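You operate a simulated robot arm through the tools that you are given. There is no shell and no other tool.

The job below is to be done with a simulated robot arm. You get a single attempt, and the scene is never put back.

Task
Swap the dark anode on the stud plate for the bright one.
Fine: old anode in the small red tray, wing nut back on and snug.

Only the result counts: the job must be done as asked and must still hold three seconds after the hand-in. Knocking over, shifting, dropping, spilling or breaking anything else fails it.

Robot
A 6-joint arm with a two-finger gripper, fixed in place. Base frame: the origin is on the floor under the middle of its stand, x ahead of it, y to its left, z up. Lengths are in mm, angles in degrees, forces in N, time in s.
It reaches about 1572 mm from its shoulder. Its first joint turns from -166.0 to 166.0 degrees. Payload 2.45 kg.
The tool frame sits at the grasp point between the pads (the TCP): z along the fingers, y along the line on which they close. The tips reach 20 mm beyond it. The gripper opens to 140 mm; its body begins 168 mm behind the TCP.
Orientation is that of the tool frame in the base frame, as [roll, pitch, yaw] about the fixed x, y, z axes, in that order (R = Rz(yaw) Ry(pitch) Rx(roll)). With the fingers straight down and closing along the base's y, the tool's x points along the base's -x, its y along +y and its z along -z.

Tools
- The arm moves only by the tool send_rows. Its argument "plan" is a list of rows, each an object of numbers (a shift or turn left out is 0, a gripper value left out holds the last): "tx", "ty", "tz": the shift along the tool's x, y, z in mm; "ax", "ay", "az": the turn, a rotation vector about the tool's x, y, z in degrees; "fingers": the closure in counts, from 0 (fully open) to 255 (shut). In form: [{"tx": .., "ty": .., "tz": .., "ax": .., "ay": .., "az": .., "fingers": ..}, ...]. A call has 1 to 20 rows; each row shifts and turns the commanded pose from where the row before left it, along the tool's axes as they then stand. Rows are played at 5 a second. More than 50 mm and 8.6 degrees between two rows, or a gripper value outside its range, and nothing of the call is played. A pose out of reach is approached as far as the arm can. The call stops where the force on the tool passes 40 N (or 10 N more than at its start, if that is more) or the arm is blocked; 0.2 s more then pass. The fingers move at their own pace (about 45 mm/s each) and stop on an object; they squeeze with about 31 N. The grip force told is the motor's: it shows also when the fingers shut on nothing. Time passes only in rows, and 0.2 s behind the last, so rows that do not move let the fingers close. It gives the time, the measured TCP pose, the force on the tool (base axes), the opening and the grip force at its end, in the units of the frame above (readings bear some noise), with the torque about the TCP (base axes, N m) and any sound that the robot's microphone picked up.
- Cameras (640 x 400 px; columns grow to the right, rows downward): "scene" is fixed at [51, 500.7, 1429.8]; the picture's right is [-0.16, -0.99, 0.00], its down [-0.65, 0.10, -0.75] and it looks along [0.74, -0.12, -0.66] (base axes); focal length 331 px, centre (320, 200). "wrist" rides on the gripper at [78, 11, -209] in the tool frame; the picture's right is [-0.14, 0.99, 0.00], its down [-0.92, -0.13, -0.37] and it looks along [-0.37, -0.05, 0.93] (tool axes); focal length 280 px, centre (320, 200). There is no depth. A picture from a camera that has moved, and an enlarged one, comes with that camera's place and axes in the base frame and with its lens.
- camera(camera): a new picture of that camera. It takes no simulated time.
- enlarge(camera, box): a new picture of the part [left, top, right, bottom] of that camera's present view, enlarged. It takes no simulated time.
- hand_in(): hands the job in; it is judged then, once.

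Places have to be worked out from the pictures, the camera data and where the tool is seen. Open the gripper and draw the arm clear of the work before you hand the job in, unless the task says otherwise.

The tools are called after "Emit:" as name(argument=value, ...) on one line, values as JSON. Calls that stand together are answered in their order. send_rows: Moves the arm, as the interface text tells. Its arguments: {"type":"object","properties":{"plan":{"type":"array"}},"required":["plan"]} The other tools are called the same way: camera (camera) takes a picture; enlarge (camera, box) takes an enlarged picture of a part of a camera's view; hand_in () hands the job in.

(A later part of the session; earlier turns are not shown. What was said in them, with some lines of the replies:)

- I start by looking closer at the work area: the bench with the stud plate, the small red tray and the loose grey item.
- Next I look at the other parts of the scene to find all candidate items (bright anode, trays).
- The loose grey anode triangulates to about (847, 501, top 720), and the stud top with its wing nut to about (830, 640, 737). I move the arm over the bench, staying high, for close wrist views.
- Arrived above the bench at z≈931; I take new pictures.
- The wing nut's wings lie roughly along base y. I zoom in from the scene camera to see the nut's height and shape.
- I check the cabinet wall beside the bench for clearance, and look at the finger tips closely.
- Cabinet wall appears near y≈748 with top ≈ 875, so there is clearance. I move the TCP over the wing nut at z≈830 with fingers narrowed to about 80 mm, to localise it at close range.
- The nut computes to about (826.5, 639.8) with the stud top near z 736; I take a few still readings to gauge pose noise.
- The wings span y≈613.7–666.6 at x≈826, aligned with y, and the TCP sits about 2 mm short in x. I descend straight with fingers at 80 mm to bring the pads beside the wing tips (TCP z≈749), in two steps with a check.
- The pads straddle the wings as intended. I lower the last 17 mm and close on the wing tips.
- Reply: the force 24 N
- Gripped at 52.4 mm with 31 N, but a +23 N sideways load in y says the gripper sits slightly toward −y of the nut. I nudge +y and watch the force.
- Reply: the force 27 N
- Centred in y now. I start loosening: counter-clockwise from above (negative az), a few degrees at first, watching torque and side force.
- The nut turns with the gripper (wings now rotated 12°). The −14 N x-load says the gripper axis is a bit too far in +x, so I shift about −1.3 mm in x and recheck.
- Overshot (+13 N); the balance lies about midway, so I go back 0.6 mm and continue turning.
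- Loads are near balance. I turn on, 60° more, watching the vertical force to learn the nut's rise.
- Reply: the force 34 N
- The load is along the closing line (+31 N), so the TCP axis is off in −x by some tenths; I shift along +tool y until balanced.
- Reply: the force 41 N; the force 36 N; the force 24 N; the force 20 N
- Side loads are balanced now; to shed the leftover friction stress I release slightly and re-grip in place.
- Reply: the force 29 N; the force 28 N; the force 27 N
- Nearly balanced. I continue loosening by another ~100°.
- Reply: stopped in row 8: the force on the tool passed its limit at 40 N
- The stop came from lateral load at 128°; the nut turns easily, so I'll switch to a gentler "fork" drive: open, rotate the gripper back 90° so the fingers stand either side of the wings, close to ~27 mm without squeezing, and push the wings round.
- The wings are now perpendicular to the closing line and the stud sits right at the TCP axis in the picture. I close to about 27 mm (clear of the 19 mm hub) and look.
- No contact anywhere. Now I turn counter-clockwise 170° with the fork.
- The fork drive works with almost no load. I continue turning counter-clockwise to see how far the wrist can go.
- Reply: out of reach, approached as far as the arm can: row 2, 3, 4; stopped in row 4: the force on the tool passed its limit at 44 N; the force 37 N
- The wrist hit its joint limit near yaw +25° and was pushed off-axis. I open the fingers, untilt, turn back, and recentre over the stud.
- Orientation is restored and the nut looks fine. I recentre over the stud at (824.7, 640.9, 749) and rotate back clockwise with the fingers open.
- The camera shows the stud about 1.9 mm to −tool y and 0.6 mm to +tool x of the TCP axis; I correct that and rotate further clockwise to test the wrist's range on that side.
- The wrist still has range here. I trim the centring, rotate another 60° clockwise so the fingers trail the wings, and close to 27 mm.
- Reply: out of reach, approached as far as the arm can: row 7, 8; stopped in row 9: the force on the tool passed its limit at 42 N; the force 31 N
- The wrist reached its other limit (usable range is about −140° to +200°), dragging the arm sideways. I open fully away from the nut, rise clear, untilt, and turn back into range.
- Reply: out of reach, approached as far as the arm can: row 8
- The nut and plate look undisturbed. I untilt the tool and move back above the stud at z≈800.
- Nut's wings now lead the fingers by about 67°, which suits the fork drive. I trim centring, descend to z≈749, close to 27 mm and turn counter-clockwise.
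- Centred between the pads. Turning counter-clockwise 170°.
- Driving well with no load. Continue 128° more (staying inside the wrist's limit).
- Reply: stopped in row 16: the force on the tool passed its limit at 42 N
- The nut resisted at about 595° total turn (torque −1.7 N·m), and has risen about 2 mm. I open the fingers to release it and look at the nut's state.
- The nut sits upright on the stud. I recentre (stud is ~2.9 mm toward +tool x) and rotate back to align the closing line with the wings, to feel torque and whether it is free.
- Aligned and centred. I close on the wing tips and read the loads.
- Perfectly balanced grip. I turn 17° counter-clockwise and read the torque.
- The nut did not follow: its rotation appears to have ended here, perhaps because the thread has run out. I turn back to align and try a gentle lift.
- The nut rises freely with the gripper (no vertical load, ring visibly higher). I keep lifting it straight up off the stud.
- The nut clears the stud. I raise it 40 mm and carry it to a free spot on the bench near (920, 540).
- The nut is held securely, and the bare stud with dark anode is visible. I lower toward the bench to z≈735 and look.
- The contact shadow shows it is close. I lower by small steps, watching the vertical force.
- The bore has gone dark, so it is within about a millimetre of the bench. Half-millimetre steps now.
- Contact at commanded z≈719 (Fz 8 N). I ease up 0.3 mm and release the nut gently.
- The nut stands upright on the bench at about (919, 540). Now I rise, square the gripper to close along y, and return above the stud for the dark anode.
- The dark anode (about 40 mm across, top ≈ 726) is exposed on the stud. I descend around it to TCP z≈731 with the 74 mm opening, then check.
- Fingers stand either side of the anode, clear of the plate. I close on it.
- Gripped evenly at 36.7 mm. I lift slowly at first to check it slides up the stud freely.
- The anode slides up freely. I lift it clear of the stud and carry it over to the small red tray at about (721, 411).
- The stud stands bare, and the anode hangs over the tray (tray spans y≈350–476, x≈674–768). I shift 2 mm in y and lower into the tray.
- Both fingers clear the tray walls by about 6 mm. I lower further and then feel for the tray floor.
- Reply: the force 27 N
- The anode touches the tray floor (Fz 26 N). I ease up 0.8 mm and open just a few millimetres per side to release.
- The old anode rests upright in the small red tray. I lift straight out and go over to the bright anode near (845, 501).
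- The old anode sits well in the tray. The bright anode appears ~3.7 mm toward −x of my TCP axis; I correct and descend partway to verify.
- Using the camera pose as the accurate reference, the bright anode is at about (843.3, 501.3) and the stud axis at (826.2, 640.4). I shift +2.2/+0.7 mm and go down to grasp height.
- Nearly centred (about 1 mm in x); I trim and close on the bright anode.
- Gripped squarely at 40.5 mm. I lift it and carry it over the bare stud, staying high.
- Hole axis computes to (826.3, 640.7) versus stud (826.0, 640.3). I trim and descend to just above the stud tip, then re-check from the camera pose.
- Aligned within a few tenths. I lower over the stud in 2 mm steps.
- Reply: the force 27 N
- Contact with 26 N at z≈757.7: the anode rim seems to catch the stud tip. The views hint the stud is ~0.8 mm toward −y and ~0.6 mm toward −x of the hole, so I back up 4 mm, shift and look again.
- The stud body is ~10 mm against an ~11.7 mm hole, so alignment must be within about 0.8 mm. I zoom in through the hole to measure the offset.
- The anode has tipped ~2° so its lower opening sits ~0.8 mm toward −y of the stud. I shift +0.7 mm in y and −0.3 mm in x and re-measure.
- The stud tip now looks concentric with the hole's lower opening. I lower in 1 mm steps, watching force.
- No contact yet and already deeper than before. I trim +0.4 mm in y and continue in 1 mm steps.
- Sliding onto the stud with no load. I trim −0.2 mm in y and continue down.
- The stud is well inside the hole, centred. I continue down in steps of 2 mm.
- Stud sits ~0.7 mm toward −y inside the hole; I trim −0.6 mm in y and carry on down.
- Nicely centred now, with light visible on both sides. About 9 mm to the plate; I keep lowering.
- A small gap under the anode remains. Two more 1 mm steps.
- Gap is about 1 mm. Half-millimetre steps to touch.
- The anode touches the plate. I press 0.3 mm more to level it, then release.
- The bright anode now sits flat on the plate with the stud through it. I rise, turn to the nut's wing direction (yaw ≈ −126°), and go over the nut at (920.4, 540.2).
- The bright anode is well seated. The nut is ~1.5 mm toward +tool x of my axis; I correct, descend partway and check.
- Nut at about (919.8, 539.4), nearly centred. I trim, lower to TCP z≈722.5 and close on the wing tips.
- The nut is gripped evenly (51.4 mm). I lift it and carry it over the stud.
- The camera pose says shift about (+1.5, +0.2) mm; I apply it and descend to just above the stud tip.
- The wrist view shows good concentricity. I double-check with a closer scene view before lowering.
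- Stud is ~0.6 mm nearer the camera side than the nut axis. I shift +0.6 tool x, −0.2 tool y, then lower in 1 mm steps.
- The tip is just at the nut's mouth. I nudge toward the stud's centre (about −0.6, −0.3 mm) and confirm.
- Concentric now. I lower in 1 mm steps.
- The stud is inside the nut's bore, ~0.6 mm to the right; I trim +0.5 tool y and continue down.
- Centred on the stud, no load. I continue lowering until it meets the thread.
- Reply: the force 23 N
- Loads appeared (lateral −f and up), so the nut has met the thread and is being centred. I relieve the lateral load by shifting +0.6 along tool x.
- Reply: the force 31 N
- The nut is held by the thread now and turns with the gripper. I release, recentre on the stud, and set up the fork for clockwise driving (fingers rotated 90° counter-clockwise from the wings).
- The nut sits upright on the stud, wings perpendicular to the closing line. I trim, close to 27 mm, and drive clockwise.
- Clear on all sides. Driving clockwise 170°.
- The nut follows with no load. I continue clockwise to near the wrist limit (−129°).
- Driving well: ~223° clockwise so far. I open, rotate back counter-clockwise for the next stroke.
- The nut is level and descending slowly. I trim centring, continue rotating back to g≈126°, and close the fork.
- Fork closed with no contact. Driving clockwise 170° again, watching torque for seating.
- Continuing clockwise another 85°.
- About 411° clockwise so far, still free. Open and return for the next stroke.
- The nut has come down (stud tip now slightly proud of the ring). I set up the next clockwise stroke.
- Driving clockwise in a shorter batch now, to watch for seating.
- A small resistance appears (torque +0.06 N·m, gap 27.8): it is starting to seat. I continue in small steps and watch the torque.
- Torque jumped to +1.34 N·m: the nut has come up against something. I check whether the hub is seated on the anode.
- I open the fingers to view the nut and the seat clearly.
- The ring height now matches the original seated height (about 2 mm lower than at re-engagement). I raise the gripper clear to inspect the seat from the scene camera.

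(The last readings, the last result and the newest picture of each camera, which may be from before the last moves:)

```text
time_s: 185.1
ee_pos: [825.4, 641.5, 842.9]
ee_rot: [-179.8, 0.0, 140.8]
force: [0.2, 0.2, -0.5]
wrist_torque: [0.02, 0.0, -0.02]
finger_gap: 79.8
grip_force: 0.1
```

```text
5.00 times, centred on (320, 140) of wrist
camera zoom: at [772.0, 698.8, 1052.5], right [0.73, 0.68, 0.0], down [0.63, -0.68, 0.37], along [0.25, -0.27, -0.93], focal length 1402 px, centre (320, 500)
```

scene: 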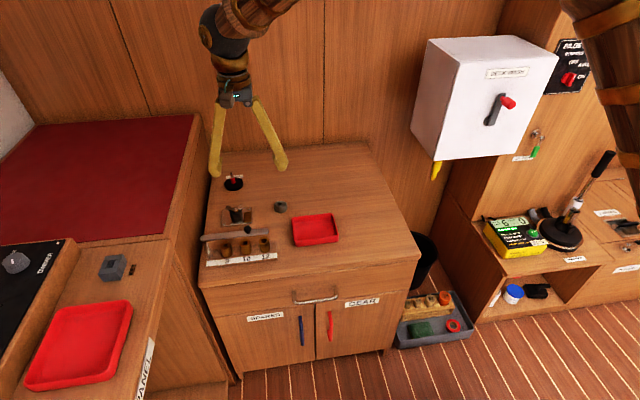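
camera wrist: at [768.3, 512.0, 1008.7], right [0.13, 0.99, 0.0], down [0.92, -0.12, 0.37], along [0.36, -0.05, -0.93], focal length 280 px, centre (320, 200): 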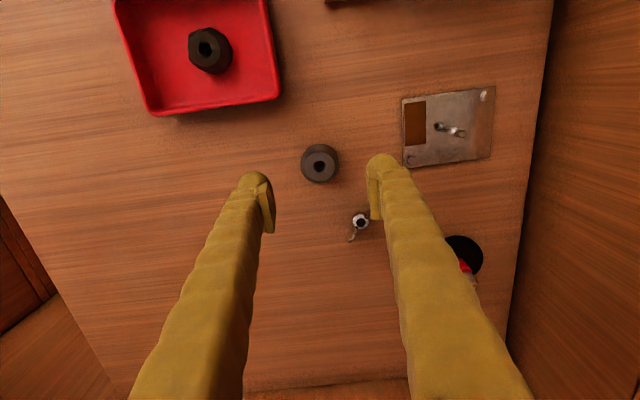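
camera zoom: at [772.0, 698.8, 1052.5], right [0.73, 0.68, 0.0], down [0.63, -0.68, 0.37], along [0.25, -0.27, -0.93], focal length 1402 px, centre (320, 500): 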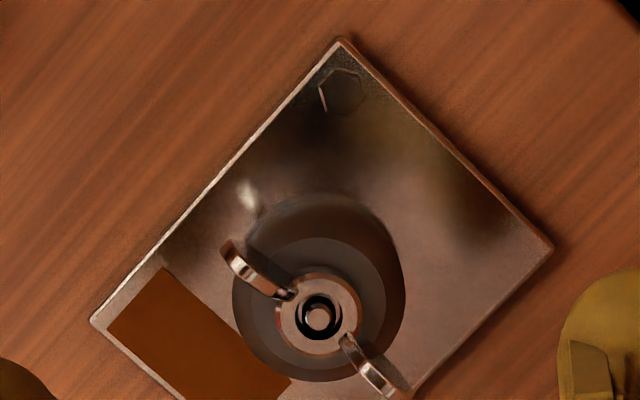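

The hub sits flush on the bright anode with no gap. I make one more tightening pass to confirm it is snug: back the fork off 8.5°, descend, close, and turn clockwise while reading torque.

Emit:
send_rows(plan=[{"az": -8.5}, {"az": -4}, {"tz": 25}, {"tz": 30}, {"tz": 20}, {"tz": 15}, {}, {"fingers": 180}, {}, {"fingers": 206}, {}, {}])

Emit:
enlarge(camera="wrist", box=[260, 140, 380, 230])

```text
time_s: 187.7
ee_pos: [824.3, 640.7, 749.7]
ee_rot: [-179.9, 0.1, 153.3]
force: [-1.0, 0.2, 0.4]
wrist_torque: [0.02, -0.01, -0.02]
finger_gap: 26.9
grip_force: 0.0
```

```text
4.44 times, centred on (320, 185) of wrist
camera zoom: at [759.7, 684.7, 958.7], right [0.57, 0.82, 0.0], down [0.77, -0.53, 0.37], along [0.3, -0.21, -0.93], focal length 1246 px, centre (320, 267)
```

zoom: 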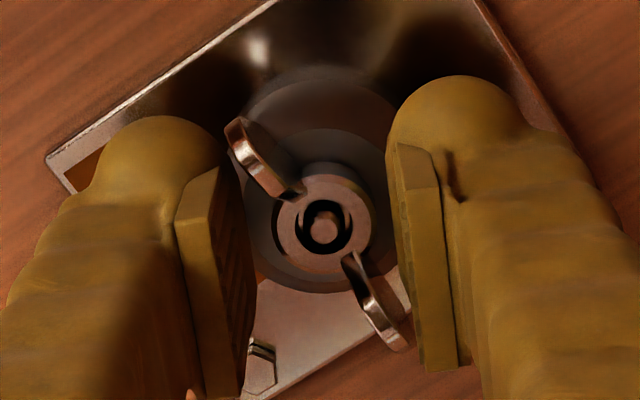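

The nut advanced about 8° during the previous tightening. Now turning clockwise in small steps.

Emit:
send_rows(plan=[{"az": 6}, {"az": 5}, {}])

```text
time_s: 188.5
ee_pos: [825.3, 639.6, 750.7]
ee_rot: [-179.9, 0.0, 142.3]
force: [-0.5, 0.3, 0.5]
wrist_torque: [0.0, 0.03, 0.14]
finger_gap: 28.5
grip_force: 1.5
```

Emit:
send_rows(plan=[{"az": 4}, {}, {}])

```text
time_s: 189.3
ee_pos: [824.1, 641.2, 748.2]
ee_rot: [-179.8, 0.0, 138.4]
force: [1.5, -4.1, -3.4]
wrist_torque: [-0.04, -0.08, 2.19]
finger_gap: 31.0
grip_force: 30.9
```

Torque reaches 2.2 N·m with no further turning: the nut is snug. I open the fingers and withdraw upward.

Emit:
send_rows(plan=[{"fingers": 190}, {}, {"fingers": 110}, {}, {}, {"tz": -10}, {"tz": -20}, {"tz": -30}, {"tz": -40}, {"tz": -40}, {"tz": -40}, {}])

Emit:
enlarge(camera="scene", box=[200, 150, 360, 280])

Emit:
enlarge(camera="scene", box=[226, 195, 256, 220])

Emit:
camera(camera="wrist")

```text
time_s: 191.9
ee_pos: [825.8, 638.3, 930.7]
ee_rot: [-179.9, 0.0, 138.3]
force: [0.4, 0.1, 0.1]
wrist_torque: [-0.01, -0.01, -0.01]
finger_gap: 79.9
grip_force: 0.0
```

```text
3.08 times, centred on (280, 215) of scene
camera zoom: at [51.0, 500.7, 1429.8], right [-0.16, -0.99, 0.0], down [-0.65, 0.1, -0.75], along [0.74, -0.12, -0.66], focal length 1018 px, centre (443, 154)
```

zoom: 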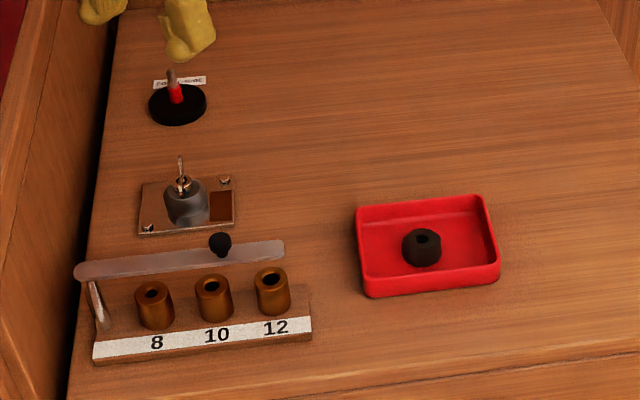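

```text
16.00 times, centred on (241, 208) of scene
camera zoom: at [51.0, 500.7, 1429.8], right [-0.16, -0.99, 0.0], down [-0.65, 0.1, -0.75], along [0.74, -0.12, -0.66], focal length 5292 px, centre (1584, 80)
```

zoom: 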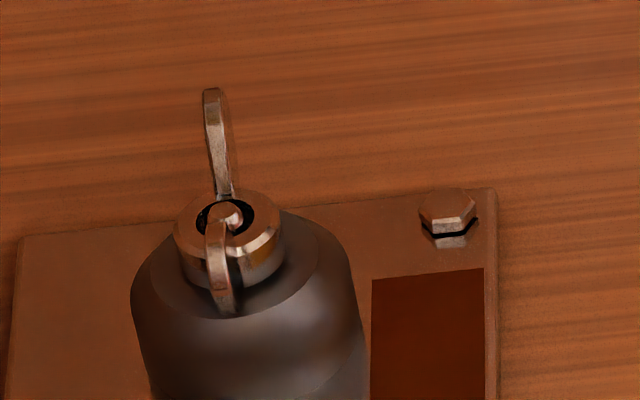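

```text
taken
camera wrist: at [774.9, 699.5, 1140.2], right [0.76, 0.65, 0.0], down [0.6, -0.71, 0.37], along [0.24, -0.28, -0.93], focal length 280 px, centre (320, 200)
```

wrist: 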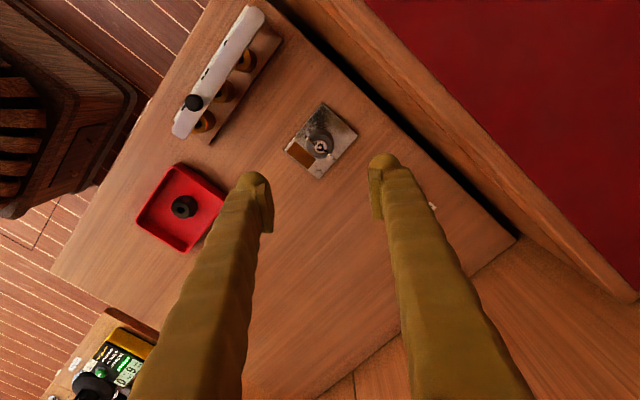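

All in place: bright anode under the seated nut, dark anode in the small tray, everything else undisturbed. I withdraw the arm up and away, open the gripper fully, and take a last look.

Emit:
send_rows(plan=[{"tz": -35}, {"tz": -35}, {"tx": -16.3, "ty": -42}, {"tx": -16.3, "ty": -42}, {"tx": -16.3, "ty": -42}, {"tx": -16.3, "ty": -42}, {"tx": -16.3, "ty": -42}, {"tx": -16.3, "ty": -42}, {"tx": -16.3, "ty": -42}, {"tx": -16.3, "ty": -42}, {"fingers": 0}, {}, {}, {}])

Emit:
camera(camera="scene")

Emit:
enlarge(camera="scene", box=[200, 150, 360, 280])

```text
time_s: 194.9
ee_pos: [697.5, 303.4, 1001.1]
ee_rot: [-180.0, 0.0, 138.5]
force: [-0.2, 0.3, 0.5]
wrist_torque: [0.0, -0.06, -0.05]
finger_gap: 139.9
grip_force: 0.0
```

```text
taken
```

scene: 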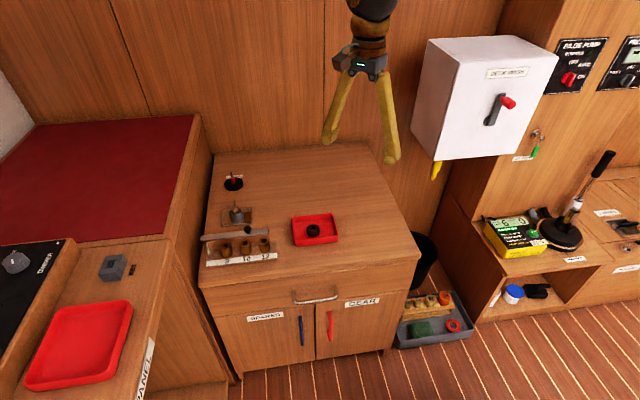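

```text
3.08 times, centred on (280, 215) of scene
camera zoom: at [51.0, 500.7, 1429.8], right [-0.16, -0.99, 0.0], down [-0.65, 0.1, -0.75], along [0.74, -0.12, -0.66], focal length 1018 px, centre (443, 154)
```

zoom: 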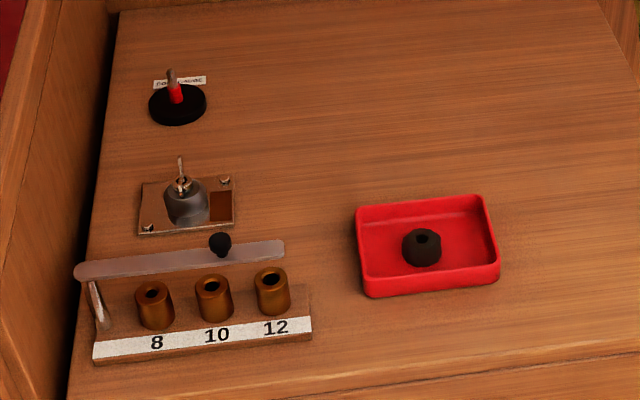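

The scene shows the bright anode on the stud under the tightened wing nut and the dark anode in the small red tray. The gripper is open and clear of the work, so I hand in the job.

Emit:
hand_in()

```text
The job is handed in.
```

The anode swap is done and handed in. I don't have the judge's result yet.

- **Bright anode:** it sits flat on the stud plate, with the stud through it.
- **Dark anode:** it is upright in the small red tray on the bench.
- **Wing nut:** it is threaded back on and seated against the anode. On the last tightening pass it took about 2.2 N·m without turning further.
- **Everything else:** it looks unmoved in the final pictures. The gripper is fully open and the arm is clear of the bench.

Several moves stopped on contact. On two of them the wrist hit its joint limit while I was unscrewing the nut, which pushed the fingers against it. Once the bright anode caught the stud tip and tipped about 2°. I saw no damage, and the anode levelled when it seated.
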